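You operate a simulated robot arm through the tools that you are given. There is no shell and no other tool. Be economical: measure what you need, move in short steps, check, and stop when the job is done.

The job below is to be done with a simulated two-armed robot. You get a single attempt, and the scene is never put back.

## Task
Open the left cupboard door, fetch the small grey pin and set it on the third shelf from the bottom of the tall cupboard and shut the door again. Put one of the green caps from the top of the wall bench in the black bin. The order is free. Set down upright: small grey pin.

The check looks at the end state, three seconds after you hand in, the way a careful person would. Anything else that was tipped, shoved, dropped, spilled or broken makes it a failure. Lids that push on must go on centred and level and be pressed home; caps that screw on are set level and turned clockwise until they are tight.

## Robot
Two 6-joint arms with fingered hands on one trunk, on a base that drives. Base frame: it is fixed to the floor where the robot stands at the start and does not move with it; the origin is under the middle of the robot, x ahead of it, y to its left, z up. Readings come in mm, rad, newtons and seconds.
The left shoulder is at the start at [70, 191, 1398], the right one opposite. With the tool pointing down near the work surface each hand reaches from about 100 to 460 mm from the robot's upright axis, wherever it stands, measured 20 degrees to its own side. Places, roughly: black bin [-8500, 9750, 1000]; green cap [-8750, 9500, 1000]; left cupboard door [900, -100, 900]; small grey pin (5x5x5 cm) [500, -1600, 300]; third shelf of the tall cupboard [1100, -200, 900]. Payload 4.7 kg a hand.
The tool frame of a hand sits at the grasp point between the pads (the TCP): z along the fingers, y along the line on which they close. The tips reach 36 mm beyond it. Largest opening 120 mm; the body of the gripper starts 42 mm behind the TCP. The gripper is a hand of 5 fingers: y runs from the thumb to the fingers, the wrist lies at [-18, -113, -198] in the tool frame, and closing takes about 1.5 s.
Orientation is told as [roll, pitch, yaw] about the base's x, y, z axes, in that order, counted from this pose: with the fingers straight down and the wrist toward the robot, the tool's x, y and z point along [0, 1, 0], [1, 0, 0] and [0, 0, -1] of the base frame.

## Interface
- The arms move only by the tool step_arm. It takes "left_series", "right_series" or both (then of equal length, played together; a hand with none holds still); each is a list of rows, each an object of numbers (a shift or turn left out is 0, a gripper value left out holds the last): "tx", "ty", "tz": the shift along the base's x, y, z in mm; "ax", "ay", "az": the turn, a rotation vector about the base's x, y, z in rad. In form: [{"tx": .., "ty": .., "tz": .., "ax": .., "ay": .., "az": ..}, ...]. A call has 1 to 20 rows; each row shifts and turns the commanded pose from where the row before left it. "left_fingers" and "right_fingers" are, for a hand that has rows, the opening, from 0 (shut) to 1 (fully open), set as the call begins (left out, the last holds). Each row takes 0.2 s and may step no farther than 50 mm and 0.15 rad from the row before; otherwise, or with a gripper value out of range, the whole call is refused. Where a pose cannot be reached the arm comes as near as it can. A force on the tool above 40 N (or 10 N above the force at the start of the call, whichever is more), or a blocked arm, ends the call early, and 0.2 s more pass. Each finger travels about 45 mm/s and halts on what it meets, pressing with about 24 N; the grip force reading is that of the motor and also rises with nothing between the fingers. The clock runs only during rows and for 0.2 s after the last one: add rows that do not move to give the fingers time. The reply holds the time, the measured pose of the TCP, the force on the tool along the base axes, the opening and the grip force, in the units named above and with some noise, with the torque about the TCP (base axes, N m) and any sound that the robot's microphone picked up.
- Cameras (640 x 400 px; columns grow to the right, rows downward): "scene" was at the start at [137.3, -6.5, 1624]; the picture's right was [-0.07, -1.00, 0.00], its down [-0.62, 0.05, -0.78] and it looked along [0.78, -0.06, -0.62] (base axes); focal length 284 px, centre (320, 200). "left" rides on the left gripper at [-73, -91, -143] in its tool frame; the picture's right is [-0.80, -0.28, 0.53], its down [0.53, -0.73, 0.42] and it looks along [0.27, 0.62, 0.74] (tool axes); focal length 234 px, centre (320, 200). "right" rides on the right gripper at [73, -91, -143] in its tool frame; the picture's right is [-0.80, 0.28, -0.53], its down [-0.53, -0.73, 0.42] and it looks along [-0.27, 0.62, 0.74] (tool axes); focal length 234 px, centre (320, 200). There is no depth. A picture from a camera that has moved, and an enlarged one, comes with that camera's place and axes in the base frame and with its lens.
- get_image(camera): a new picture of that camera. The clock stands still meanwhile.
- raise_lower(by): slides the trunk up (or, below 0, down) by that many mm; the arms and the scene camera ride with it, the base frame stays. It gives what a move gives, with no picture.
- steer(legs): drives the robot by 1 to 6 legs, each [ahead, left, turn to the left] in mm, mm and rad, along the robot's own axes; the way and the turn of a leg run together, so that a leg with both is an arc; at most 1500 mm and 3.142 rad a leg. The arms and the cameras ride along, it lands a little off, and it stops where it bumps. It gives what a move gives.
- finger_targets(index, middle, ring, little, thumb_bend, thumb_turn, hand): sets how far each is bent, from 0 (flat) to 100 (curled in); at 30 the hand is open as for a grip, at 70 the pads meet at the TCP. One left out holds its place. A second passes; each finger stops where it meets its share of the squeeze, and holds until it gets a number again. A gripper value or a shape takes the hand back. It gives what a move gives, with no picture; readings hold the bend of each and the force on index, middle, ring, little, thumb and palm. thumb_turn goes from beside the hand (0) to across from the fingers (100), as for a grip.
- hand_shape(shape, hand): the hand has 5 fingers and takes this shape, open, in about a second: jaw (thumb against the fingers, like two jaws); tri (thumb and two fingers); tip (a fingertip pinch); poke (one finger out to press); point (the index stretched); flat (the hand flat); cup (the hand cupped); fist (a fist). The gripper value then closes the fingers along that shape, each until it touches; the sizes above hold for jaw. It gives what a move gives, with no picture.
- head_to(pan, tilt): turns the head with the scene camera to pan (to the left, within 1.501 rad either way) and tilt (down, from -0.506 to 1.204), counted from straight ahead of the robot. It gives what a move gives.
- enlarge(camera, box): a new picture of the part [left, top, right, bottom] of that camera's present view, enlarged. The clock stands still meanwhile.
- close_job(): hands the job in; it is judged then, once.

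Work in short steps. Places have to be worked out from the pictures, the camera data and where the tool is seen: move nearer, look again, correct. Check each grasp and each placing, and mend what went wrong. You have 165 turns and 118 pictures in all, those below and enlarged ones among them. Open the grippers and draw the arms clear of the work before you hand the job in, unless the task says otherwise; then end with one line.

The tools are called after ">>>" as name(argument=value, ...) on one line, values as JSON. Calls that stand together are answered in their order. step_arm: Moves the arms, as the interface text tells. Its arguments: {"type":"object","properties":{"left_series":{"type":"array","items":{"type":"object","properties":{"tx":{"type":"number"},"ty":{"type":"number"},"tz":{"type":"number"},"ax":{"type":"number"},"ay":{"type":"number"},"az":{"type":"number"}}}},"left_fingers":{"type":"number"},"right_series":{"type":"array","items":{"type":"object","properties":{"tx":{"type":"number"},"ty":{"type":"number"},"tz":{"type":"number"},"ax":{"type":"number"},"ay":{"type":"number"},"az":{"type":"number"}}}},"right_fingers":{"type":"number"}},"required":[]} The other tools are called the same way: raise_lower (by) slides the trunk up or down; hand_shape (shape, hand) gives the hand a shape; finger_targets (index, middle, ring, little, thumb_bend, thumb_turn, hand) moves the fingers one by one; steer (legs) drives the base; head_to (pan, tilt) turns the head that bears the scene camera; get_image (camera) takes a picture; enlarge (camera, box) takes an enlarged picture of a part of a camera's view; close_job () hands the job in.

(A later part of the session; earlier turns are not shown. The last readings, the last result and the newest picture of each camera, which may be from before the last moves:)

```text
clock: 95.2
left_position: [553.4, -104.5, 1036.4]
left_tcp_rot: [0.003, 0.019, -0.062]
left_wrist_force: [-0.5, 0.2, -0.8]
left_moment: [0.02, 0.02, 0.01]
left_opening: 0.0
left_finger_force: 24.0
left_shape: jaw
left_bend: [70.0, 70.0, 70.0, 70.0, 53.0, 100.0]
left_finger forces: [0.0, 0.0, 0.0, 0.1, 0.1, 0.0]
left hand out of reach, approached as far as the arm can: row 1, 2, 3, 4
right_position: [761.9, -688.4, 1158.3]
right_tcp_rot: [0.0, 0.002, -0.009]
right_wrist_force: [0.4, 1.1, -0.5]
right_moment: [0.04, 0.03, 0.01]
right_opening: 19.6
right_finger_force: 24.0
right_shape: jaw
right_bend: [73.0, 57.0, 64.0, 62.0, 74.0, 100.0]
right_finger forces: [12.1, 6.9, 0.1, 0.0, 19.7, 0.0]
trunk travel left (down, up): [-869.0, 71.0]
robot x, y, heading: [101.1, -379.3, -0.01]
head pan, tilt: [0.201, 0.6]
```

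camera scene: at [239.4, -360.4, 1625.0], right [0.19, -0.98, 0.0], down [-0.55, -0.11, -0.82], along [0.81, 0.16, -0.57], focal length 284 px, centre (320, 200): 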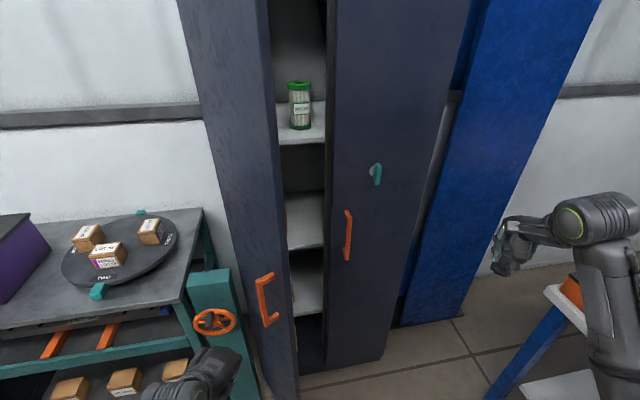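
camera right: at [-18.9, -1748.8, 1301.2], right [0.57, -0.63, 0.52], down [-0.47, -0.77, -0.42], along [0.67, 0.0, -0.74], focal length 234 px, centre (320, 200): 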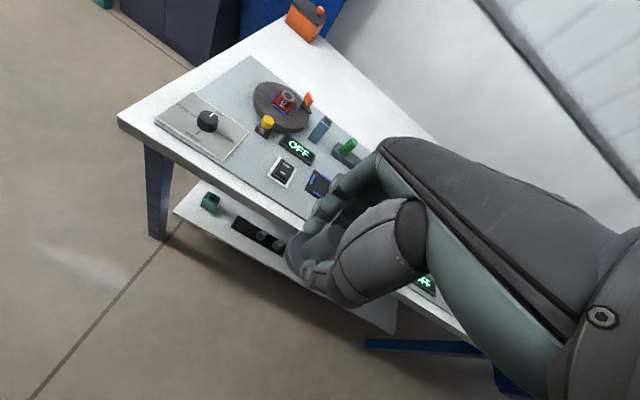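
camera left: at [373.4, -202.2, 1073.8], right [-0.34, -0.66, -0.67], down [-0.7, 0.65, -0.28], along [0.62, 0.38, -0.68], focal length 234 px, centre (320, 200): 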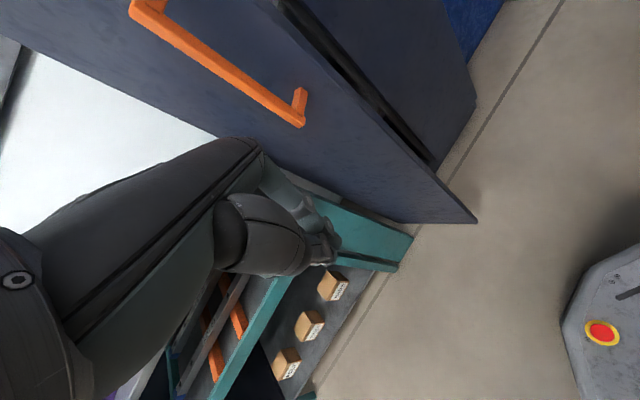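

Now I move right to y≈-255, then forward behind the edge.

>>> step_arm(left_series=[{"ty": -38}, {"ty": -38}, {"ty": -38}, {"ty": -38}, {"tx": 40}, {"tx": 40}, {"tx": 40}, {"tx": 40}])

>>> get_image(camera="scene")

>>> get_image(camera="left")

```text
clock: 96.1
left_position: [561.3, -132.1, 1031.8]
left_tcp_rot: [0.232, 0.012, -0.042]
left_wrist_force: [0.2, 0.0, -0.4]
left_moment: [-0.02, 0.01, -0.02]
left_opening: 0.0
left_finger_force: 24.1
left_shape: jaw
left_bend: [70.0, 70.0, 70.0, 70.0, 53.0, 100.0]
left_finger forces: [0.0, 0.0, 0.0, 0.0, 0.1, 0.0]
left hand out of reach, approached as far as the arm can: row 4
right_position: [762.7, -685.4, 1159.6]
right_tcp_rot: [-0.003, 0.001, -0.009]
right_wrist_force: [0.5, 0.9, -0.8]
right_moment: [-0.05, 0.04, 0.02]
right_opening: 19.3
right_finger_force: 24.1
right_shape: jaw
right_bend: [73.0, 57.0, 64.0, 62.0, 74.0, 100.0]
right_finger forces: [12.1, 6.9, 0.0, 0.0, 19.6, 0.0]
trunk travel left (down, up): [-869.0, 71.0]
robot x, y, heading: [102.6, -379.2, -0.009]
head pan, tilt: [0.201, 0.6]
stopped in row 4 (left hand): the arm was blocked; the commanded pose is now the measured one
```

```text
66 pictures are left
camera scene: at [239.6, -360.8, 1625.0], right [0.19, -0.98, 0.0], down [-0.56, -0.11, -0.82], along [0.81, 0.16, -0.57], focal length 284 px, centre (320, 200)
```

scene: 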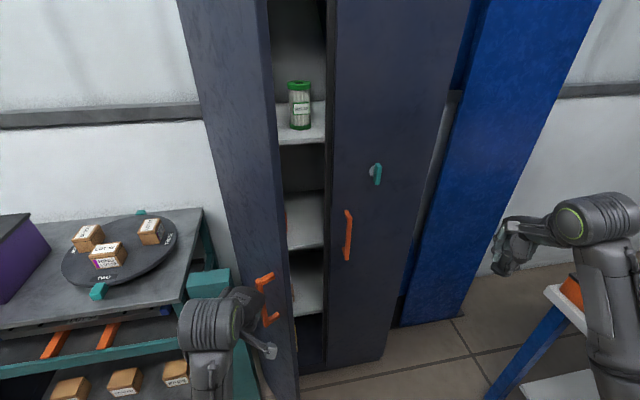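

```text
65 pictures are left
camera left: at [467.6, -232.2, 1154.2], right [-0.32, -0.65, -0.69], down [-0.71, 0.65, -0.28], along [0.63, 0.4, -0.66], focal length 234 px, centre (320, 200)
```

left: 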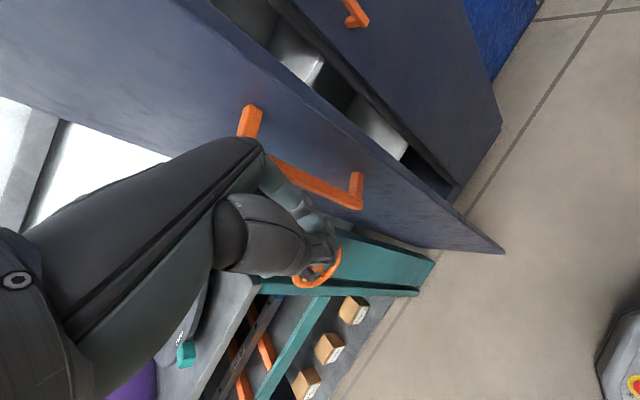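

The left arm is limited inward. I'll instead reposition the base: back, right and turned 0.31 rad to face the cupboard squarely, then adjust the arm there.

>>> steer(legs=[[-150, 0, 0], [0, -270, 0], [0, 0, 0.31]])

>>> step_arm(left_series=[{"tx": 30, "ax": -0.06}, {"tx": 35, "ax": -0.06}, {"tx": 35, "ax": -0.06}, {"tx": 35, "ax": -0.05}, {"tx": 30, "ty": -10}, {"tx": 15, "ty": -30}, {"tx": 10, "ty": -30}])

>>> head_to(pan=0.1, tilt=0.5)

>>> get_image(camera="scene")

```text
clock: 100.0
left_position: [310.5, -270.3, 1031.4]
left_tcp_rot: [0.232, 0.012, 0.262]
left_wrist_force: [-0.5, 0.4, 0.0]
left_moment: [-0.03, -0.01, 0.0]
left_opening: 0.0
left_finger_force: 24.2
left_shape: jaw
left_bend: [70.0, 70.0, 70.0, 70.0, 53.0, 100.0]
left_finger forces: [0.0, 0.1, 0.1, 0.0, 0.0, 0.0]
right_position: [669.4, -737.3, 1158.1]
right_tcp_rot: [-0.002, 0.002, 0.298]
right_wrist_force: [-0.2, -0.3, -1.7]
right_moment: [0.02, -0.01, -0.03]
right_opening: 19.5
right_finger_force: 23.8
right_shape: jaw
right_bend: [73.0, 57.0, 64.0, 62.0, 74.0, 100.0]
right_finger forces: [12.1, 6.8, 0.0, 0.0, 19.4, 0.1]
trunk travel left (down, up): [-869.0, 71.0]
robot x, y, heading: [-54.2, -641.5, 0.304]
head pan, tilt: [0.201, 0.6]
```

```text
clock: 101.6
left_position: [501.8, -340.2, 1032.9]
left_tcp_rot: [0.014, 0.069, 0.255]
left_wrist_force: [-0.2, -0.2, 0.9]
left_moment: [0.0, 0.04, 0.03]
left_opening: 0.0
left_finger_force: 24.2
left_shape: jaw
left_bend: [70.0, 70.0, 70.0, 70.0, 53.0, 100.0]
left_finger forces: [0.0, 0.0, 0.1, 0.0, 0.0, 0.0]
right_position: [669.2, -739.3, 1158.8]
right_tcp_rot: [0.0, 0.0, 0.298]
right_wrist_force: [-0.9, -0.3, -0.6]
right_moment: [0.03, 0.01, 0.01]
right_opening: 19.7
right_finger_force: 23.7
right_shape: jaw
right_bend: [73.0, 57.0, 64.0, 62.0, 74.0, 100.0]
right_finger forces: [12.0, 6.9, 0.0, 0.0, 19.4, 0.0]
trunk travel left (down, up): [-869.0, 71.0]
robot x, y, heading: [-52.9, -648.2, 0.302]
head pan, tilt: [0.201, 0.6]
```

```text
clock: 102.3
left_position: [502.1, -339.1, 1032.3]
left_tcp_rot: [0.01, 0.071, 0.254]
left_wrist_force: [-0.6, 0.8, 0.2]
left_moment: [0.0, -0.01, -0.01]
left_opening: 0.0
left_finger_force: 24.0
left_shape: jaw
left_bend: [70.0, 70.0, 70.0, 70.0, 53.0, 100.0]
left_finger forces: [0.1, 0.0, 0.0, 0.0, 0.0, 0.0]
right_position: [669.6, -737.3, 1158.6]
right_tcp_rot: [-0.001, 0.002, 0.297]
right_wrist_force: [-0.2, 0.5, -1.2]
right_moment: [0.02, 0.0, -0.01]
right_opening: 19.5
right_finger_force: 24.1
right_shape: jaw
right_bend: [73.0, 57.0, 64.0, 62.0, 74.0, 100.0]
right_finger forces: [12.1, 6.8, 0.0, 0.1, 19.5, 0.1]
trunk travel left (down, up): [-869.0, 71.0]
robot x, y, heading: [-52.5, -642.4, 0.3]
head pan, tilt: [0.099, 0.499]
```

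```text
64 pictures are left
camera scene: at [79.8, -593.3, 1634.0], right [0.39, -0.92, 0.0], down [-0.44, -0.19, -0.88], along [0.81, 0.34, -0.48], focal length 284 px, centre (320, 200)
```

scene: 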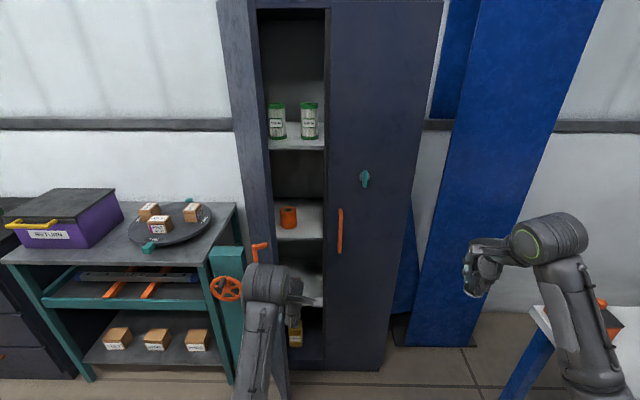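

Very good view: the third shelf from the bottom (z≈937) holds an orange roll at its left and is free at its right. In this frame the right hand can enter to the right of the door edge, so the door is open enough. I draw the left hand back to clear the way.

>>> step_arm(left_series=[{"tx": -38, "ty": -4, "tz": -10}, {"tx": -38, "ty": -4, "tz": -10}, {"tx": -38, "ty": 0, "tz": -10}, {"tx": -38, "ty": 5, "tz": -10}, {"tx": -30, "ty": 20, "tz": -10}])

>>> enlarge(camera="scene", box=[210, 120, 410, 270])

```text
clock: 103.1
left_position: [384.6, -282.6, 1004.1]
left_tcp_rot: [0.153, 0.051, 0.284]
left_wrist_force: [0.2, -1.2, 0.3]
left_moment: [0.02, 0.0, 0.01]
left_opening: 0.0
left_finger_force: 24.2
left_shape: jaw
left_bend: [70.0, 70.0, 70.0, 70.0, 53.0, 100.0]
left_finger forces: [0.0, 0.1, 0.0, 0.1, 0.0, 0.0]
right_position: [667.9, -735.9, 1157.7]
right_tcp_rot: [-0.001, 0.002, 0.299]
right_wrist_force: [0.2, -0.1, -0.7]
right_moment: [0.06, 0.0, 0.01]
right_opening: 19.5
right_finger_force: 24.6
right_shape: jaw
right_bend: [73.0, 57.0, 64.0, 62.0, 74.0, 100.0]
right_finger forces: [12.1, 6.8, 0.0, 0.1, 19.5, 0.0]
trunk travel left (down, up): [-869.0, 71.0]
robot x, y, heading: [-55.1, -641.2, 0.303]
head pan, tilt: [0.099, 0.499]
stopped in row 4 (left hand): the arm was blocked; the commanded pose is now the measured one
```

```text
2.67 times, centred on (310, 195) of scene
camera zoom: at [78.0, -594.3, 1634.3], right [0.39, -0.92, 0.0], down [-0.44, -0.18, -0.88], along [0.81, 0.34, -0.48], focal length 756 px, centre (347, 213)
```

zoom: 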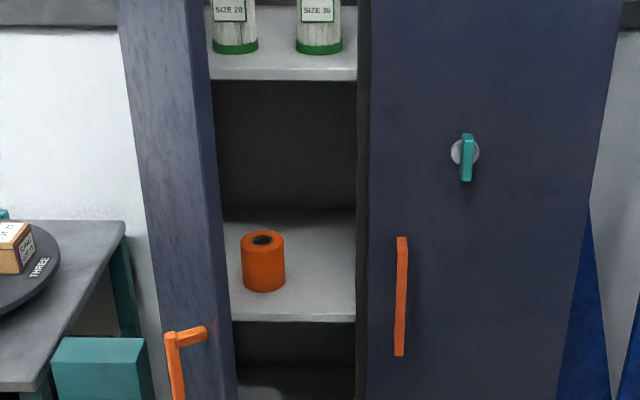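

I raise the left hand so it will clear the bench on my left, then check it.

>>> step_arm(left_series=[{"tz": 40, "ax": -0.05}, {"tz": 40, "ax": -0.05}, {"tz": 40, "ax": -0.05}, {"tz": 40}, {"tz": 40}])

>>> steer(legs=[[0, 350, 0]])

>>> get_image(camera="scene")

```text
clock: 104.3
left_position: [438.8, -287.6, 1062.6]
left_tcp_rot: [0.01, 0.092, 0.274]
left_wrist_force: [0.4, 0.9, 0.5]
left_moment: [0.0, 0.03, 0.0]
left_opening: 0.3
left_finger_force: 23.7
left_shape: jaw
left_bend: [70.0, 70.0, 70.0, 70.0, 53.0, 100.0]
left_finger forces: [0.0, 0.0, 0.0, 0.0, 0.0, 0.0]
left hand out of reach, approached as far as the arm can: row 2, 3, 4, 5
right_position: [669.4, -738.9, 1158.5]
right_tcp_rot: [0.0, 0.001, 0.298]
right_wrist_force: [0.4, 0.2, -1.0]
right_moment: [0.0, 0.03, 0.0]
right_opening: 19.7
right_finger_force: 24.3
right_shape: jaw
right_bend: [73.0, 57.0, 64.0, 62.0, 74.0, 100.0]
right_finger forces: [12.0, 6.8, 0.1, 0.1, 19.5, 0.1]
trunk travel left (down, up): [-869.0, 71.0]
robot x, y, heading: [-51.3, -641.6, 0.297]
head pan, tilt: [0.099, 0.499]
```

```text
clock: 106.6
left_position: [331.1, 52.7, 1062.2]
left_tcp_rot: [0.008, 0.094, 0.282]
left_wrist_force: [0.4, -0.4, 0.1]
left_moment: [0.0, -0.01, 0.0]
left_opening: 0.1
left_finger_force: 24.0
left_shape: jaw
left_bend: [70.0, 70.0, 70.0, 70.0, 53.0, 100.0]
left_finger forces: [0.0, 0.1, 0.0, 0.1, 0.0, 0.0]
right_position: [565.6, -396.9, 1158.6]
right_tcp_rot: [0.0, 0.002, 0.305]
right_wrist_force: [0.0, -0.1, -1.1]
right_moment: [0.01, -0.01, -0.03]
right_opening: 19.5
right_finger_force: 23.5
right_shape: jaw
right_bend: [73.0, 57.0, 64.0, 62.0, 74.0, 100.0]
right_finger forces: [12.1, 6.8, 0.0, 0.0, 19.5, 0.0]
trunk travel left (down, up): [-869.0, 71.0]
robot x, y, heading: [-158.2, -306.7, 0.304]
head pan, tilt: [0.099, 0.499]
```

```text
62 pictures are left
camera scene: at [-25.2, -256.7, 1634.1], right [0.39, -0.92, 0.0], down [-0.44, -0.19, -0.88], along [0.81, 0.35, -0.48], focal length 284 px, centre (320, 200)
```

scene: 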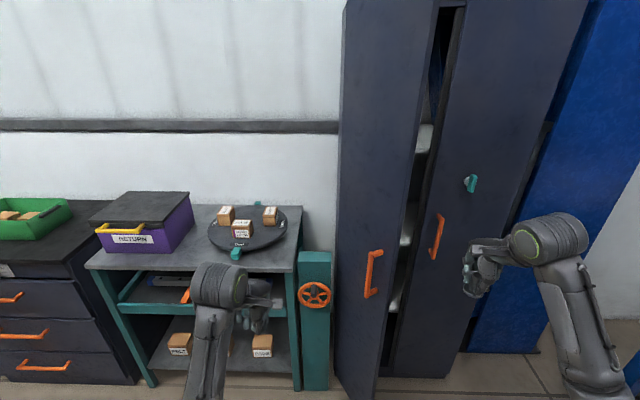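

The right hand needs 97 mm toward the left and to drop to a carrying height of about 1035. I do that now in free space, then check with the hand camera.

>>> step_arm(right_series=[{"tx": -7, "ty": 23, "tz": -30}, {"tx": -7, "ty": 23, "tz": -30}, {"tx": -7, "ty": 23, "tz": -30}, {"tx": -8, "ty": 24, "tz": -30}, {}])

>>> get_image(camera="right")

```text
clock: 107.8
left_position: [331.2, 53.0, 1063.0]
left_tcp_rot: [0.008, 0.092, 0.281]
left_wrist_force: [0.5, -0.9, 0.3]
left_moment: [0.01, -0.01, -0.01]
left_opening: 0.1
left_finger_force: 24.4
left_shape: jaw
left_bend: [70.0, 70.0, 70.0, 70.0, 53.0, 100.0]
left_finger forces: [0.0, 0.0, 0.1, 0.1, 0.0, 0.0]
right_position: [535.6, -303.6, 1037.5]
right_tcp_rot: [-0.001, 0.002, 0.305]
right_wrist_force: [0.4, 0.1, -0.2]
right_moment: [-0.01, 0.02, 0.01]
right_opening: 19.2
right_finger_force: 24.0
right_shape: jaw
right_bend: [73.0, 57.0, 64.0, 62.0, 74.0, 100.0]
right_finger forces: [12.2, 7.0, 0.1, 0.0, 19.3, 0.1]
trunk travel left (down, up): [-869.0, 71.0]
robot x, y, heading: [-158.5, -306.7, 0.311]
head pan, tilt: [0.099, 0.499]
```

```text
61 pictures are left
camera right: at [427.0, -260.6, 1179.6], right [0.51, -0.68, 0.53], down [-0.54, -0.73, -0.42], along [0.67, -0.07, -0.74], focal length 234 px, centre (320, 200)
```

right: 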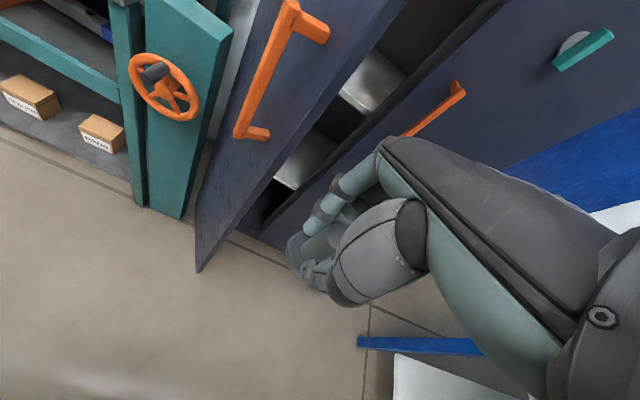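

The gap past the door edge is only about 130 mm, which is tight, so I'll widen the door first. I pull the right hand back, strafe right, and bring the left fist inside the door edge to push it open by driving.

>>> step_arm(right_series=[{"tx": -19, "ty": -26, "tz": 20}, {"tx": -19, "ty": -26, "tz": 20}, {"tx": -19, "ty": -26, "tz": 20}, {"tx": -19, "ty": -26, "tz": 20}, {"tx": -19, "ty": -26, "tz": 20}, {}])

>>> steer(legs=[[0, -430, 0]])

>>> get_image(camera="left")

```text
clock: 109.2
left_position: [332.3, 54.9, 1062.1]
left_tcp_rot: [0.007, 0.093, 0.281]
left_wrist_force: [-0.9, 0.9, 0.1]
left_moment: [-0.04, 0.01, -0.01]
left_opening: 0.2
left_finger_force: 24.1
left_shape: jaw
left_bend: [70.0, 70.0, 70.0, 70.0, 53.0, 100.0]
left_finger forces: [0.0, 0.0, 0.1, 0.0, 0.0, 0.1]
right_position: [449.9, -441.9, 1121.7]
right_tcp_rot: [0.002, 0.0, 0.308]
right_wrist_force: [-0.3, 1.3, -0.4]
right_moment: [-0.02, 0.02, 0.02]
right_opening: 19.3
right_finger_force: 24.3
right_shape: jaw
right_bend: [73.0, 57.0, 64.0, 62.0, 74.0, 100.0]
right_finger forces: [12.0, 7.0, 0.0, 0.0, 19.0, 0.0]
right hand out of reach, approached as far as the arm can: row 4, 5
trunk travel left (down, up): [-869.0, 71.0]
robot x, y, heading: [-158.3, -305.7, 0.304]
head pan, tilt: [0.099, 0.499]
```

```text
clock: 111.8
left_position: [458.1, -351.0, 1063.0]
left_tcp_rot: [0.006, 0.092, 0.286]
left_wrist_force: [-0.2, -0.6, 0.2]
left_moment: [-0.01, 0.01, -0.02]
left_opening: 0.3
left_finger_force: 23.8
left_shape: jaw
left_bend: [70.0, 70.0, 70.0, 70.0, 53.0, 100.0]
left_finger forces: [0.0, 0.0, 0.0, 0.0, 0.0, 0.0]
right_position: [580.1, -848.6, 1120.8]
right_tcp_rot: [0.003, -0.002, 0.312]
right_wrist_force: [0.4, 0.4, -1.3]
right_moment: [-0.02, 0.01, -0.01]
right_opening: 19.3
right_finger_force: 24.2
right_shape: jaw
right_bend: [73.0, 57.0, 64.0, 62.0, 74.0, 100.0]
right_finger forces: [11.9, 7.0, 0.0, 0.1, 19.0, 0.0]
trunk travel left (down, up): [-869.0, 71.0]
robot x, y, heading: [-24.7, -708.6, 0.311]
head pan, tilt: [0.099, 0.499]
```

```text
60 pictures are left
camera left: at [405.3, -444.8, 1212.0], right [-0.09, -0.86, -0.5], down [-0.89, 0.3, -0.35], along [0.45, 0.42, -0.79], focal length 234 px, centre (320, 200)
```

left: 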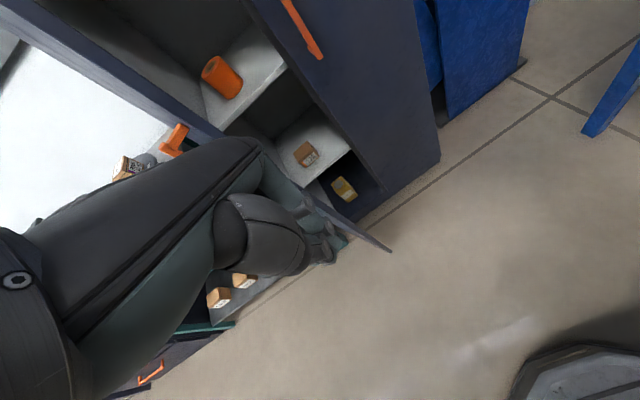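

The left fist is at lateral -471, with the door edge at -387. I drive forward 300 so it goes in past the edge, then look.

>>> steer(legs=[[300, 0, 0]])

>>> get_image(camera="scene")

```text
clock: 113.8
left_position: [736.3, -260.4, 1063.5]
left_tcp_rot: [0.009, 0.091, 0.29]
left_wrist_force: [-0.5, -0.1, 0.2]
left_moment: [-0.02, 0.0, 0.02]
left_opening: 0.0
left_finger_force: 24.1
left_shape: jaw
left_bend: [70.0, 70.0, 70.0, 70.0, 53.0, 100.0]
left_finger forces: [0.1, 0.0, 0.0, 0.0, 0.0, 0.0]
right_position: [861.8, -755.3, 1122.2]
right_tcp_rot: [0.001, -0.002, 0.317]
right_wrist_force: [0.2, 0.3, 0.1]
right_moment: [-0.01, -0.01, 0.0]
right_opening: 19.5
right_finger_force: 23.3
right_shape: jaw
right_bend: [73.0, 57.0, 64.0, 62.0, 74.0, 100.0]
right_finger forces: [12.0, 6.9, 0.0, 0.1, 19.1, 0.2]
trunk travel left (down, up): [-869.0, 71.0]
robot x, y, heading: [250.8, -621.4, 0.32]
head pan, tilt: [0.099, 0.499]
```

```text
59 pictures are left
camera scene: at [383.5, -571.9, 1634.3], right [0.4, -0.92, 0.0], down [-0.44, -0.19, -0.88], along [0.8, 0.35, -0.48], focal length 284 px, centre (320, 200)
```

scene: 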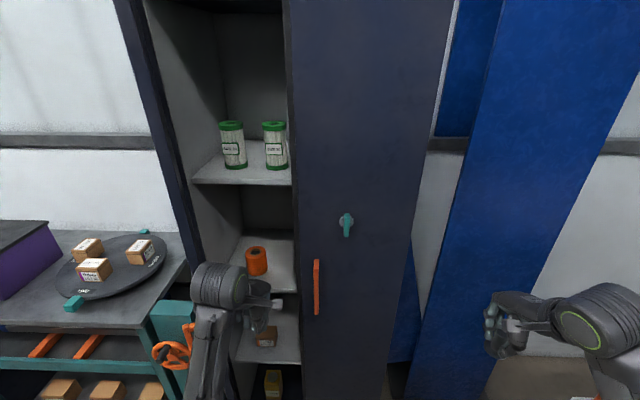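

The left fist is inside the opening. I strafe left in two steps to push the door wider, watching forces.

>>> steer(legs=[[0, 110, 0]])

>>> get_image(camera="scene")

```text
clock: 115.0
left_position: [705.3, -156.5, 1061.6]
left_tcp_rot: [0.008, 0.093, 0.29]
left_wrist_force: [0.5, 0.2, -0.4]
left_moment: [0.0, -0.01, 0.0]
left_opening: 0.0
left_finger_force: 23.6
left_shape: jaw
left_bend: [70.0, 70.0, 70.0, 70.0, 53.0, 100.0]
left_finger forces: [0.0, 0.0, 0.0, 0.0, 0.0, 0.0]
right_position: [829.0, -651.4, 1120.8]
right_tcp_rot: [0.003, -0.001, 0.315]
right_wrist_force: [-0.5, -0.1, -1.2]
right_moment: [0.0, 0.03, -0.06]
right_opening: 19.3
right_finger_force: 24.2
right_shape: jaw
right_bend: [73.0, 57.0, 64.0, 62.0, 74.0, 100.0]
right_finger forces: [12.0, 7.0, 0.0, 0.0, 19.2, 0.0]
trunk travel left (down, up): [-869.0, 71.0]
robot x, y, heading: [217.5, -518.8, 0.314]
head pan, tilt: [0.099, 0.499]
```

```text
58 pictures are left
camera scene: at [351.6, -468.7, 1634.1], right [0.4, -0.92, 0.0], down [-0.44, -0.19, -0.88], along [0.8, 0.35, -0.48], focal length 284 px, centre (320, 200)
```

scene: 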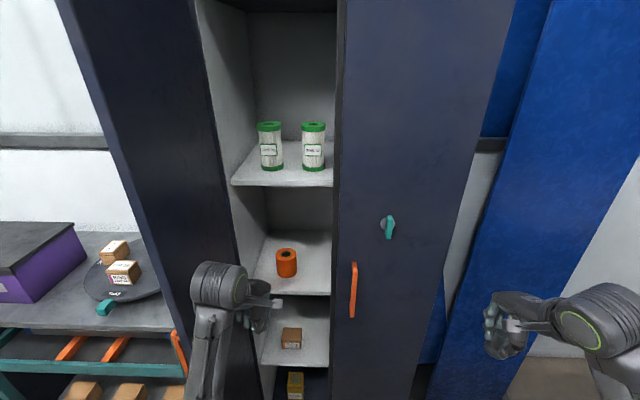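

It pushes open easily. Another 70 mm.

>>> steer(legs=[[0, 70, 0]])

>>> get_image(camera="scene")

```text
clock: 116.4
left_position: [683.9, -100.1, 1063.1]
left_tcp_rot: [0.002, 0.094, 0.273]
left_wrist_force: [-0.5, -13.6, 0.5]
left_moment: [0.94, 0.01, -0.11]
left_opening: 0.1
left_finger_force: 23.9
left_shape: jaw
left_bend: [70.0, 70.0, 70.0, 70.0, 53.0, 100.0]
left_finger forces: [0.0, 0.0, 0.1, 6.4, 0.1, 7.4]
right_position: [806.9, -591.8, 1121.9]
right_tcp_rot: [0.005, -0.003, 0.31]
right_wrist_force: [0.0, 0.3, -0.2]
right_moment: [-0.01, -0.01, -0.02]
right_opening: 19.3
right_finger_force: 24.0
right_shape: jaw
right_bend: [73.0, 57.0, 64.0, 62.0, 74.0, 100.0]
right_finger forces: [12.1, 6.8, 0.0, 0.0, 19.2, 0.1]
trunk travel left (down, up): [-869.0, 71.0]
robot x, y, heading: [195.5, -454.4, 0.31]
head pan, tilt: [0.099, 0.499]
stopped in leg 1: the force on the tool passed its limit at 43 N (the readings are from after the stop); the commanded pose is now the measured one
```

```text
57 pictures are left
camera scene: at [329.2, -406.4, 1634.3], right [0.4, -0.92, 0.0], down [-0.44, -0.19, -0.88], along [0.81, 0.35, -0.48], focal length 284 px, centre (320, 200)
```

scene: 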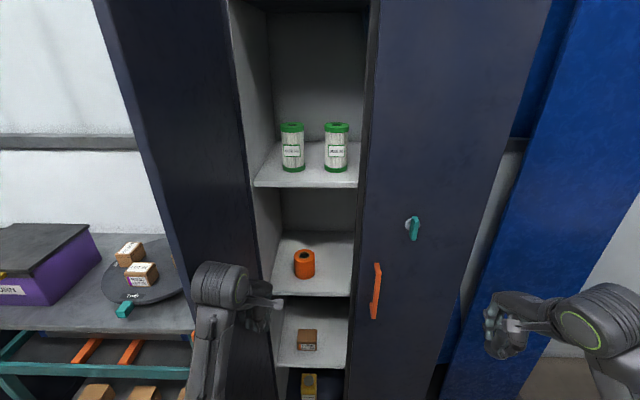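

The door is now about 80° open, enough. I ease off, back out, and set the right arm inward and forward at carrying height.

>>> steer(legs=[[0, -60, 0], [-350, 0, 0]])

>>> step_arm(right_series=[{"tx": 15, "ty": 26, "tz": -17}, {"tx": 15, "ty": 26, "tz": -17}, {"tx": 15, "ty": 27, "tz": -17}, {"tx": 15, "ty": 27, "tz": -17}, {"tx": 15, "ty": 27, "tz": -17}, {}])

>>> get_image(camera="scene")

```text
clock: 119.2
left_position: [375.2, -260.1, 1061.9]
left_tcp_rot: [0.002, 0.095, 0.273]
left_wrist_force: [-0.9, -0.9, 0.1]
left_moment: [-0.02, -0.02, -0.01]
left_opening: 0.1
left_finger_force: 23.9
left_shape: jaw
left_bend: [70.0, 70.0, 70.0, 70.0, 53.0, 100.0]
left_finger forces: [0.0, 0.1, 0.0, 0.0, 0.0, 0.0]
right_position: [496.6, -753.5, 1120.7]
right_tcp_rot: [0.004, 0.0, 0.307]
right_wrist_force: [0.1, 0.6, -0.5]
right_moment: [-0.01, 0.02, 0.01]
right_opening: 19.4
right_finger_force: 23.7
right_shape: jaw
right_bend: [73.0, 57.0, 64.0, 62.0, 74.0, 100.0]
right_finger forces: [12.1, 7.0, 0.0, 0.0, 19.2, 0.0]
trunk travel left (down, up): [-869.0, 71.0]
robot x, y, heading: [-112.0, -618.5, 0.31]
head pan, tilt: [0.099, 0.499]
```

```text
clock: 120.6
left_position: [375.4, -261.5, 1062.0]
left_tcp_rot: [0.001, 0.094, 0.274]
left_wrist_force: [-0.3, -0.3, 0.7]
left_moment: [0.0, 0.01, 0.03]
left_opening: 0.0
left_finger_force: 24.2
left_shape: jaw
left_bend: [70.0, 70.0, 70.0, 70.0, 53.0, 100.0]
left_finger forces: [0.0, 0.0, 0.0, 0.0, 0.1, 0.0]
right_position: [567.8, -620.0, 1035.9]
right_tcp_rot: [0.003, -0.002, 0.308]
right_wrist_force: [0.1, -0.7, 0.1]
right_moment: [-0.02, 0.03, 0.01]
right_opening: 19.5
right_finger_force: 23.9
right_shape: jaw
right_bend: [73.0, 57.0, 64.0, 62.0, 74.0, 100.0]
right_finger forces: [12.0, 6.9, 0.1, 0.1, 19.2, 0.0]
trunk travel left (down, up): [-869.0, 71.0]
robot x, y, heading: [-112.6, -620.0, 0.306]
head pan, tilt: [0.099, 0.499]
```

```text
56 pictures are left
camera scene: at [18.4, -567.1, 1634.2], right [0.39, -0.92, 0.0], down [-0.44, -0.19, -0.88], along [0.81, 0.35, -0.48], focal length 284 px, centre (320, 200)
```

scene: 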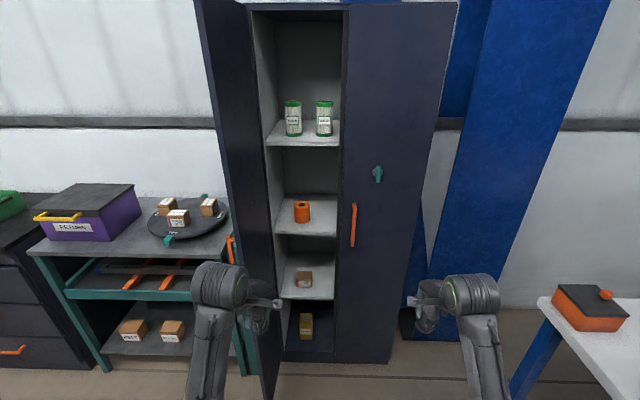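

The shelf is at z=937 (both views agree). The roll is at u≈143 from the hinge, so I aim the pin at (989,-167). I strafe left 305 and go forward 250, then check.

>>> steer(legs=[[0, 305, 0], [250, 0, 0]])

>>> get_image(camera="scene")

>>> get_image(camera="right")

```text
clock: 124.1
left_position: [514.7, 111.2, 1062.7]
left_tcp_rot: [0.002, 0.092, 0.272]
left_wrist_force: [-0.1, 1.1, 0.1]
left_moment: [0.01, 0.02, 0.01]
left_opening: 0.1
left_finger_force: 24.2
left_shape: jaw
left_bend: [70.0, 70.0, 70.0, 70.0, 53.0, 100.0]
left_finger forces: [0.0, 0.1, 0.0, 0.0, 0.0, 0.0]
right_position: [707.2, -247.2, 1036.6]
right_tcp_rot: [0.004, -0.003, 0.305]
right_wrist_force: [-0.8, -0.7, -0.2]
right_moment: [-0.03, 0.02, 0.02]
right_opening: 19.3
right_finger_force: 24.1
right_shape: jaw
right_bend: [73.0, 57.0, 64.0, 62.0, 74.0, 100.0]
right_finger forces: [12.1, 7.1, 0.1, 0.0, 19.2, 0.1]
trunk travel left (down, up): [-869.0, 71.0]
robot x, y, heading: [23.9, -244.3, 0.306]
head pan, tilt: [0.099, 0.499]
```

```text
55 pictures are left
camera scene: at [157.5, -193.5, 1634.3], right [0.39, -0.92, 0.0], down [-0.44, -0.19, -0.88], along [0.81, 0.34, -0.48], focal length 284 px, centre (320, 200)
```

scene: 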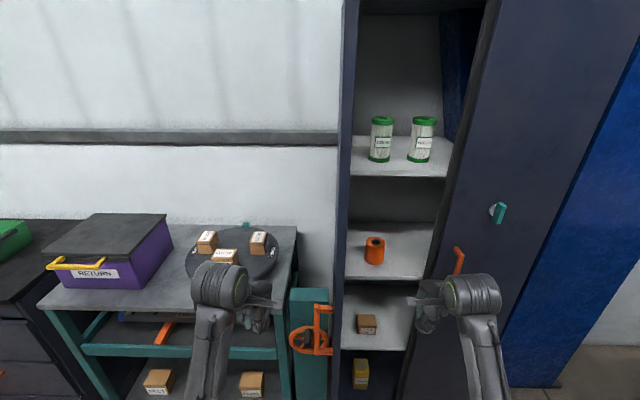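

```text
54 pictures are left
camera right: at [598.9, -206.4, 1179.2], right [0.51, -0.68, 0.52], down [-0.54, -0.73, -0.43], along [0.67, -0.07, -0.74], focal length 234 px, centre (320, 200)
```

right: 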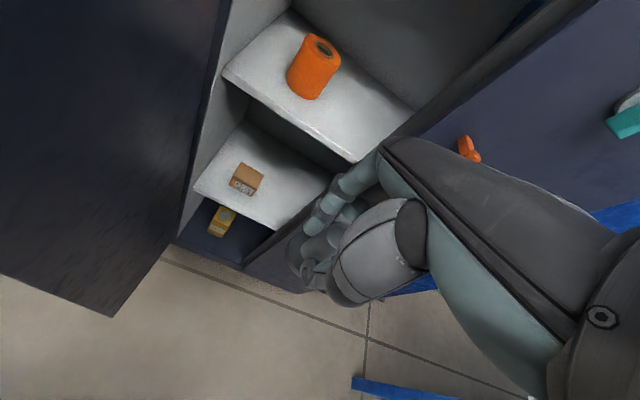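

The door stands near 90° now and the hand is laterally aligned. I lower the hand 20 mm, drive forward 190, and check.

>>> step_arm(right_series=[{"tz": -10}, {"tz": -10}])

>>> steer(legs=[[190, 0, 0]])

>>> get_image(camera="right")

>>> get_image(camera="scene")

```text
clock: 124.7
left_position: [514.4, 112.7, 1063.5]
left_tcp_rot: [0.002, 0.094, 0.273]
left_wrist_force: [-0.6, 0.9, 0.0]
left_moment: [0.0, 0.01, 0.02]
left_opening: 0.1
left_finger_force: 24.3
left_shape: jaw
left_bend: [70.0, 70.0, 70.0, 70.0, 53.0, 100.0]
left_finger forces: [0.0, 0.0, 0.0, 0.1, 0.0, 0.0]
right_position: [709.2, -247.4, 1015.2]
right_tcp_rot: [0.002, 0.002, 0.306]
right_wrist_force: [-0.3, 0.4, -0.5]
right_moment: [0.0, 0.02, -0.01]
right_opening: 19.7
right_finger_force: 23.8
right_shape: jaw
right_bend: [73.0, 57.0, 64.0, 62.0, 74.0, 100.0]
right_finger forces: [12.2, 7.0, 0.0, 0.1, 19.1, 0.0]
trunk travel left (down, up): [-869.0, 71.0]
robot x, y, heading: [24.1, -246.1, 0.304]
head pan, tilt: [0.099, 0.499]
```

```text
clock: 126.3
left_position: [697.4, 169.0, 1063.5]
left_tcp_rot: [0.002, 0.092, 0.271]
left_wrist_force: [0.6, -0.5, 0.2]
left_moment: [0.0, -0.01, 0.03]
left_opening: 0.0
left_finger_force: 23.6
left_shape: jaw
left_bend: [70.0, 70.0, 70.0, 70.0, 53.0, 100.0]
left_finger forces: [0.0, 0.1, 0.0, 0.0, 0.1, 0.0]
right_position: [890.7, -191.7, 1017.7]
right_tcp_rot: [0.003, -0.001, 0.305]
right_wrist_force: [0.0, 0.2, -0.3]
right_moment: [0.01, -0.03, 0.01]
right_opening: 19.2
right_finger_force: 24.0
right_shape: jaw
right_bend: [73.0, 57.0, 64.0, 62.0, 74.0, 100.0]
right_finger forces: [12.1, 7.0, 0.0, 0.0, 19.1, 0.0]
trunk travel left (down, up): [-869.0, 71.0]
robot x, y, heading: [211.1, -184.7, 0.306]
head pan, tilt: [0.099, 0.499]
```

```text
53 pictures are left
camera right: at [781.9, -149.5, 1158.9], right [0.51, -0.68, 0.52], down [-0.54, -0.73, -0.43], along [0.67, -0.07, -0.74], focal length 234 px, centre (320, 200)
```

right: 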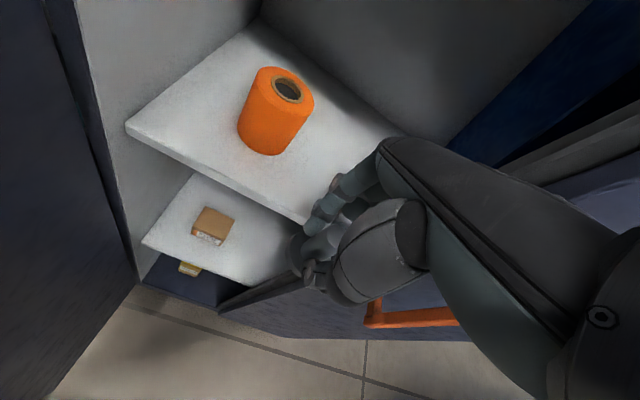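

```text
52 pictures are left
camera scene: at [339.8, -136.5, 1634.3], right [0.39, -0.92, 0.0], down [-0.44, -0.19, -0.88], along [0.81, 0.34, -0.48], focal length 284 px, centre (320, 200)
```

scene: 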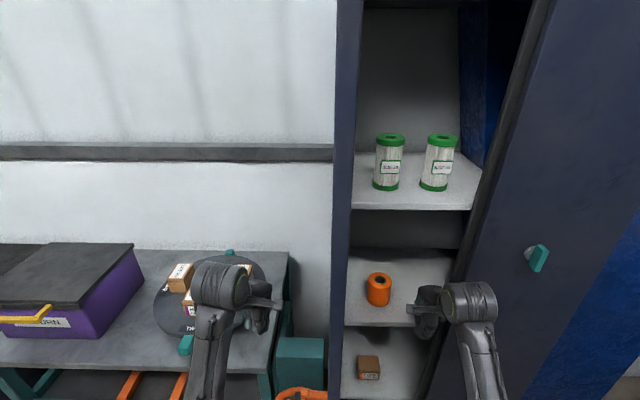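

The hand is just before the shelf's front edge and its neighbours are clear. I reach in with the arm to about (992,-149), keeping the height.

>>> step_arm(right_series=[{"tx": 18, "ty": 10}, {"tx": 21, "ty": 9}, {"tx": 21, "ty": 8}, {"tx": 21, "ty": 8}, {"tx": 20, "ty": 8}, {}])

>>> get_image(camera="right")

>>> enlarge(camera="scene", box=[330, 200, 530, 350])

```text
clock: 127.7
left_position: [698.0, 169.8, 1062.4]
left_tcp_rot: [0.003, 0.093, 0.271]
left_wrist_force: [0.0, 0.3, 0.3]
left_moment: [0.02, 0.02, 0.03]
left_opening: 0.1
left_finger_force: 24.0
left_shape: jaw
left_bend: [70.0, 70.0, 70.0, 70.0, 53.0, 100.0]
left_finger forces: [0.0, 0.1, 0.0, 0.0, 0.1, 0.0]
right_position: [992.0, -148.8, 1014.5]
right_tcp_rot: [0.004, -0.001, 0.305]
right_wrist_force: [-0.4, -0.6, -0.5]
right_moment: [0.01, -0.04, 0.01]
right_opening: 19.4
right_finger_force: 23.4
right_shape: jaw
right_bend: [73.0, 57.0, 64.0, 62.0, 74.0, 100.0]
right_finger forces: [12.0, 6.9, 0.0, 0.1, 19.1, 0.0]
trunk travel left (down, up): [-869.0, 71.0]
robot x, y, heading: [206.0, -184.5, 0.3]
head pan, tilt: [0.099, 0.499]
```

```text
51 pictures are left
camera right: at [884.3, -106.6, 1157.2], right [0.51, -0.68, 0.52], down [-0.54, -0.73, -0.43], along [0.67, -0.07, -0.74], focal length 234 px, centre (320, 200)
```

right: 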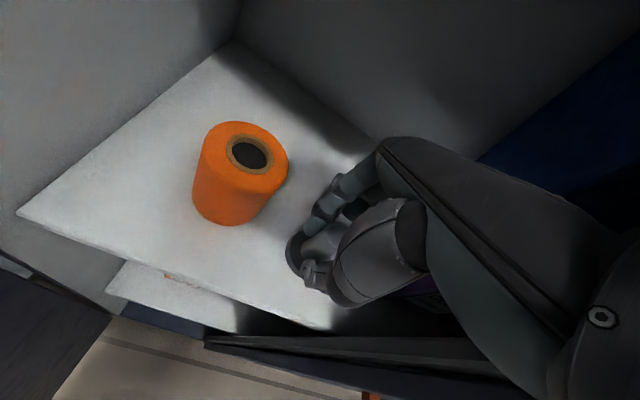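

```text
2.67 times, centred on (430, 275) of scene
camera zoom: at [341.3, -136.2, 1634.1], right [0.39, -0.92, 0.0], down [-0.44, -0.19, -0.88], along [0.81, 0.34, -0.48], focal length 756 px, centre (27, 0)
```

zoom: 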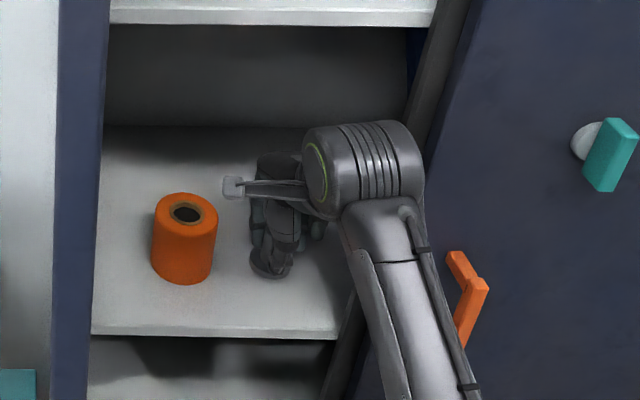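

The pin is over the shelf with good margins. I lower 18 mm, then creep.

>>> step_arm(right_series=[{"tz": -6}, {"tz": -6}, {"tz": -6}, {}])

>>> step_arm(right_series=[{"tz": -2}, {"tz": -2}, {}])

>>> enlarge(camera="right", box=[200, 160, 420, 310])

```text
clock: 128.7
left_position: [698.5, 168.2, 1062.5]
left_tcp_rot: [0.001, 0.094, 0.271]
left_wrist_force: [-0.4, -0.3, -0.4]
left_moment: [-0.01, 0.02, 0.01]
left_opening: 0.0
left_finger_force: 23.9
left_shape: jaw
left_bend: [70.0, 70.0, 70.0, 70.0, 53.0, 100.0]
left_finger forces: [0.0, 0.0, 0.0, 0.1, 0.1, 0.0]
right_position: [992.4, -147.5, 996.8]
right_tcp_rot: [0.004, 0.0, 0.304]
right_wrist_force: [-0.2, 0.2, -0.3]
right_moment: [0.01, 0.02, 0.02]
right_opening: 19.5
right_finger_force: 24.2
right_shape: jaw
right_bend: [73.0, 57.0, 64.0, 62.0, 74.0, 100.0]
right_finger forces: [12.1, 6.9, 0.0, 0.0, 19.1, 0.1]
trunk travel left (down, up): [-869.0, 71.0]
robot x, y, heading: [206.4, -191.8, 0.301]
head pan, tilt: [0.099, 0.499]
```

```text
clock: 129.5
left_position: [699.0, 169.1, 1061.9]
left_tcp_rot: [0.001, 0.094, 0.27]
left_wrist_force: [-0.6, 0.9, 0.3]
left_moment: [-0.02, -0.02, -0.02]
left_opening: 0.0
left_finger_force: 23.9
left_shape: jaw
left_bend: [70.0, 70.0, 70.0, 70.0, 53.0, 100.0]
left_finger forces: [0.0, 0.0, 0.0, 0.0, 0.0, 0.1]
right_position: [992.2, -148.6, 993.6]
right_tcp_rot: [0.003, 0.0, 0.307]
right_wrist_force: [0.6, 0.6, -0.5]
right_moment: [0.01, 0.01, 0.03]
right_opening: 19.5
right_finger_force: 23.3
right_shape: jaw
right_bend: [73.0, 57.0, 64.0, 62.0, 74.0, 100.0]
right_finger forces: [12.1, 6.8, 0.0, 0.1, 19.1, 0.0]
trunk travel left (down, up): [-869.0, 71.0]
robot x, y, heading: [206.9, -186.2, 0.306]
head pan, tilt: [0.099, 0.499]
```

```text
2.67 times, centred on (310, 235) of right
camera zoom: at [884.0, -106.4, 1136.1], right [0.51, -0.68, 0.52], down [-0.54, -0.73, -0.43], along [0.67, -0.07, -0.74], focal length 624 px, centre (347, 107)
```

zoom: 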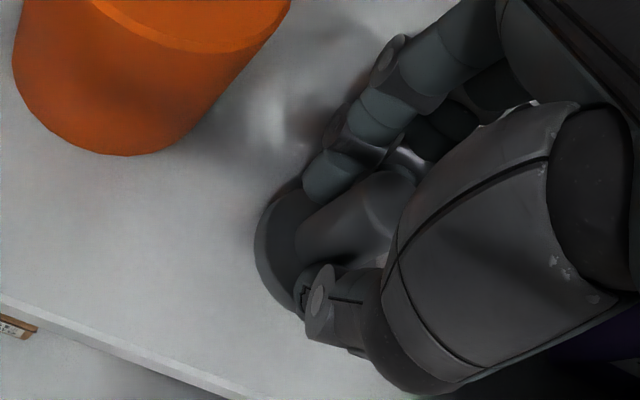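

No contact yet. I continue creeping in 2 mm rows.

>>> step_arm(right_series=[{"tz": -2}, {"tz": -2}, {}])

>>> step_arm(right_series=[{"tz": -2}, {"tz": -1}, {}])

```text
clock: 130.3
left_position: [697.6, 169.8, 1061.7]
left_tcp_rot: [0.002, 0.094, 0.269]
left_wrist_force: [-1.3, -0.1, -0.3]
left_moment: [0.01, -0.04, 0.01]
left_opening: 0.0
left_finger_force: 23.9
left_shape: jaw
left_bend: [70.0, 70.0, 70.0, 70.0, 53.0, 100.0]
left_finger forces: [0.0, 0.0, 0.1, 0.0, 0.0, 0.1]
right_position: [992.8, -147.5, 989.4]
right_tcp_rot: [0.003, -0.001, 0.304]
right_wrist_force: [-0.2, 0.6, -1.6]
right_moment: [0.02, -0.01, -0.02]
right_opening: 19.7
right_finger_force: 23.7
right_shape: jaw
right_bend: [73.0, 57.0, 64.0, 62.0, 74.0, 100.0]
right_finger forces: [12.0, 6.8, 0.0, 0.0, 19.1, 0.1]
trunk travel left (down, up): [-869.0, 71.0]
robot x, y, heading: [210.6, -189.2, 0.301]
head pan, tilt: [0.099, 0.499]
```

```text
clock: 131.1
left_position: [698.2, 169.6, 1061.8]
left_tcp_rot: [0.002, 0.094, 0.271]
left_wrist_force: [-0.1, 0.2, 0.0]
left_moment: [-0.03, 0.01, -0.03]
left_opening: 0.1
left_finger_force: 23.5
left_shape: jaw
left_bend: [70.0, 70.0, 70.0, 70.0, 53.0, 100.0]
left_finger forces: [0.0, 0.0, 0.1, 0.0, 0.0, 0.1]
right_position: [993.2, -148.7, 986.4]
right_tcp_rot: [0.004, 0.001, 0.306]
right_wrist_force: [-0.2, 0.6, -1.0]
right_moment: [-0.03, -0.01, 0.04]
right_opening: 19.4
right_finger_force: 24.1
right_shape: jaw
right_bend: [73.0, 57.0, 64.0, 62.0, 74.0, 100.0]
right_finger forces: [12.1, 6.9, 0.0, 0.0, 19.1, 0.0]
trunk travel left (down, up): [-869.0, 71.0]
robot x, y, heading: [208.7, -186.0, 0.303]
head pan, tilt: [0.099, 0.499]
```

>>> step_arm(right_series=[{"tz": -2}, {"tz": -2}, {}])

>>> step_arm(right_series=[{"tz": -2}, {"tz": -1}, {}])

>>> get_image(camera="right")

```text
clock: 131.9
left_position: [698.0, 169.1, 1063.3]
left_tcp_rot: [0.003, 0.094, 0.27]
left_wrist_force: [-0.3, -0.6, 0.1]
left_moment: [-0.01, 0.0, -0.03]
left_opening: 0.0
left_finger_force: 23.8
left_shape: jaw
left_bend: [70.0, 70.0, 70.0, 70.0, 53.0, 100.0]
left_finger forces: [0.0, 0.0, 0.1, 0.0, 0.0, 0.1]
right_position: [993.0, -148.1, 982.2]
right_tcp_rot: [0.002, 0.0, 0.306]
right_wrist_force: [-0.3, 0.7, -1.4]
right_moment: [-0.01, 0.01, 0.01]
right_opening: 19.6
right_finger_force: 23.9
right_shape: jaw
right_bend: [73.0, 57.0, 64.0, 62.0, 74.0, 100.0]
right_finger forces: [11.9, 6.9, 0.0, 0.0, 19.0, 0.0]
trunk travel left (down, up): [-869.0, 71.0]
robot x, y, heading: [207.5, -186.1, 0.299]
head pan, tilt: [0.099, 0.499]
```

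```text
clock: 132.7
left_position: [697.0, 168.0, 1063.0]
left_tcp_rot: [0.002, 0.092, 0.271]
left_wrist_force: [0.4, 0.6, -0.3]
left_moment: [-0.02, 0.01, -0.01]
left_opening: 0.0
left_finger_force: 24.1
left_shape: jaw
left_bend: [70.0, 70.0, 70.0, 70.0, 53.0, 100.0]
left_finger forces: [0.0, 0.1, 0.0, 0.0, 0.1, 0.0]
right_position: [993.4, -149.1, 979.7]
right_tcp_rot: [0.003, 0.0, 0.306]
right_wrist_force: [0.1, 0.1, -0.7]
right_moment: [0.0, 0.0, 0.0]
right_opening: 19.3
right_finger_force: 24.4
right_shape: jaw
right_bend: [73.0, 57.0, 64.0, 62.0, 74.0, 100.0]
right_finger forces: [12.0, 6.9, 0.0, 0.1, 19.0, 0.0]
trunk travel left (down, up): [-869.0, 71.0]
robot x, y, heading: [208.5, -186.3, 0.303]
head pan, tilt: [0.099, 0.499]
```

```text
48 pictures are left
camera right: at [884.4, -106.8, 1122.3], right [0.51, -0.68, 0.52], down [-0.54, -0.73, -0.43], along [0.67, -0.07, -0.74], focal length 234 px, centre (320, 200)
```

right: 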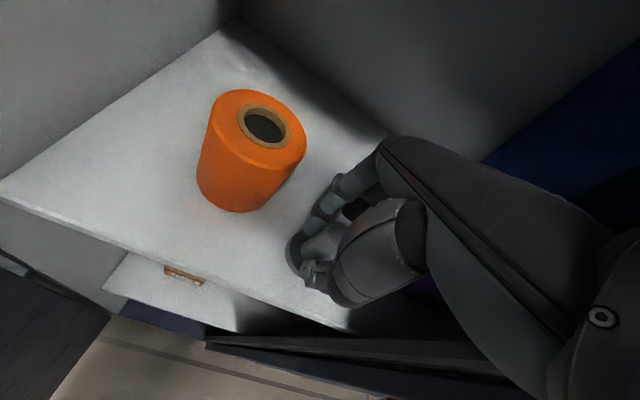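

Still free. I continue.

>>> step_arm(right_series=[{"tz": -2}, {"tz": -2}, {}])

>>> step_arm(right_series=[{"tz": -2}, {"tz": -1}, {}])

>>> enlarge(camera="scene", box=[370, 270, 470, 340])

```text
clock: 133.5
left_position: [697.8, 169.9, 1061.5]
left_tcp_rot: [0.0, 0.094, 0.27]
left_wrist_force: [-0.3, 0.2, -0.1]
left_moment: [-0.02, -0.02, 0.02]
left_opening: 0.0
left_finger_force: 24.1
left_shape: jaw
left_bend: [70.0, 70.0, 70.0, 70.0, 53.0, 100.0]
left_finger forces: [0.0, 0.1, 0.1, 0.1, 0.0, 0.0]
right_position: [994.1, -148.8, 975.6]
right_tcp_rot: [0.004, -0.001, 0.304]
right_wrist_force: [-0.5, 0.2, -0.3]
right_moment: [0.0, 0.0, -0.04]
right_opening: 19.4
right_finger_force: 24.6
right_shape: jaw
right_bend: [73.0, 57.0, 64.0, 62.0, 74.0, 100.0]
right_finger forces: [12.0, 7.0, 0.0, 0.0, 19.1, 0.1]
trunk travel left (down, up): [-869.0, 71.0]
robot x, y, heading: [208.9, -187.0, 0.306]
head pan, tilt: [0.099, 0.499]
```

```text
clock: 134.3
left_position: [698.6, 169.8, 1062.4]
left_tcp_rot: [0.002, 0.094, 0.27]
left_wrist_force: [-0.5, -0.6, -0.6]
left_moment: [0.02, -0.01, -0.01]
left_opening: 0.0
left_finger_force: 23.8
left_shape: jaw
left_bend: [70.0, 70.0, 70.0, 70.0, 53.0, 100.0]
left_finger forces: [0.1, 0.1, 0.0, 0.0, 0.0, 0.0]
right_position: [992.3, -148.6, 973.1]
right_tcp_rot: [0.005, 0.0, 0.306]
right_wrist_force: [0.4, -0.2, -0.6]
right_moment: [-0.04, -0.01, 0.0]
right_opening: 19.2
right_finger_force: 24.0
right_shape: jaw
right_bend: [73.0, 57.0, 64.0, 62.0, 74.0, 100.0]
right_finger forces: [12.0, 7.0, 0.0, 0.1, 19.0, 0.0]
trunk travel left (down, up): [-869.0, 71.0]
robot x, y, heading: [208.0, -184.8, 0.304]
head pan, tilt: [0.099, 0.499]
```

```text
5.71 times, centred on (420, 305) of scene
camera zoom: at [341.7, -135.9, 1634.1], right [0.39, -0.92, 0.0], down [-0.44, -0.19, -0.88], along [0.81, 0.34, -0.48], focal length 1621 px, centre (-251, -400)
```

zoom: 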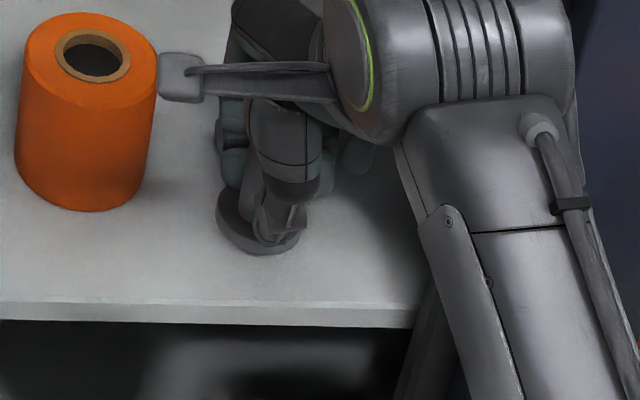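

Shelf must be a bit lower than estimated. I continue down in small portions.

>>> step_arm(right_series=[{"tz": -2}, {"tz": -2}, {"tz": -2}, {}])

>>> step_arm(right_series=[{"tz": -2}, {"tz": -2}, {}])

```text
clock: 135.3
left_position: [699.0, 169.1, 1062.5]
left_tcp_rot: [0.002, 0.095, 0.27]
left_wrist_force: [-0.4, 0.6, 0.3]
left_moment: [0.01, 0.0, -0.05]
left_opening: 0.0
left_finger_force: 23.9
left_shape: jaw
left_bend: [70.0, 70.0, 70.0, 70.0, 53.0, 100.0]
left_finger forces: [0.1, 0.0, 0.0, 0.1, 0.0, 0.0]
right_position: [993.5, -147.3, 966.4]
right_tcp_rot: [0.003, -0.001, 0.307]
right_wrist_force: [-0.3, 0.6, -0.3]
right_moment: [0.0, 0.0, 0.03]
right_opening: 19.2
right_finger_force: 24.2
right_shape: jaw
right_bend: [73.0, 57.0, 64.0, 62.0, 74.0, 100.0]
right_finger forces: [12.0, 7.0, 0.0, 0.1, 19.2, 0.0]
trunk travel left (down, up): [-869.0, 71.0]
robot x, y, heading: [210.4, -187.0, 0.305]
head pan, tilt: [0.099, 0.499]
```

```text
clock: 136.1
left_position: [697.5, 169.5, 1063.1]
left_tcp_rot: [0.002, 0.093, 0.271]
left_wrist_force: [0.2, 0.8, 0.1]
left_moment: [-0.03, -0.02, -0.01]
left_opening: 0.0
left_finger_force: 23.3
left_shape: jaw
left_bend: [70.0, 70.0, 70.0, 70.0, 53.0, 100.0]
left_finger forces: [0.0, 0.1, 0.0, 0.0, 0.0, 0.1]
right_position: [993.2, -146.8, 963.4]
right_tcp_rot: [0.002, -0.003, 0.307]
right_wrist_force: [1.1, -0.8, 5.5]
right_moment: [0.01, -0.21, -0.04]
right_opening: 19.4
right_finger_force: 24.4
right_shape: jaw
right_bend: [73.0, 57.0, 64.0, 62.0, 74.0, 100.0]
right_finger forces: [14.1, 7.5, 0.1, 0.0, 19.3, 0.0]
trunk travel left (down, up): [-869.0, 71.0]
robot x, y, heading: [211.7, -186.2, 0.305]
head pan, tilt: [0.099, 0.499]
```

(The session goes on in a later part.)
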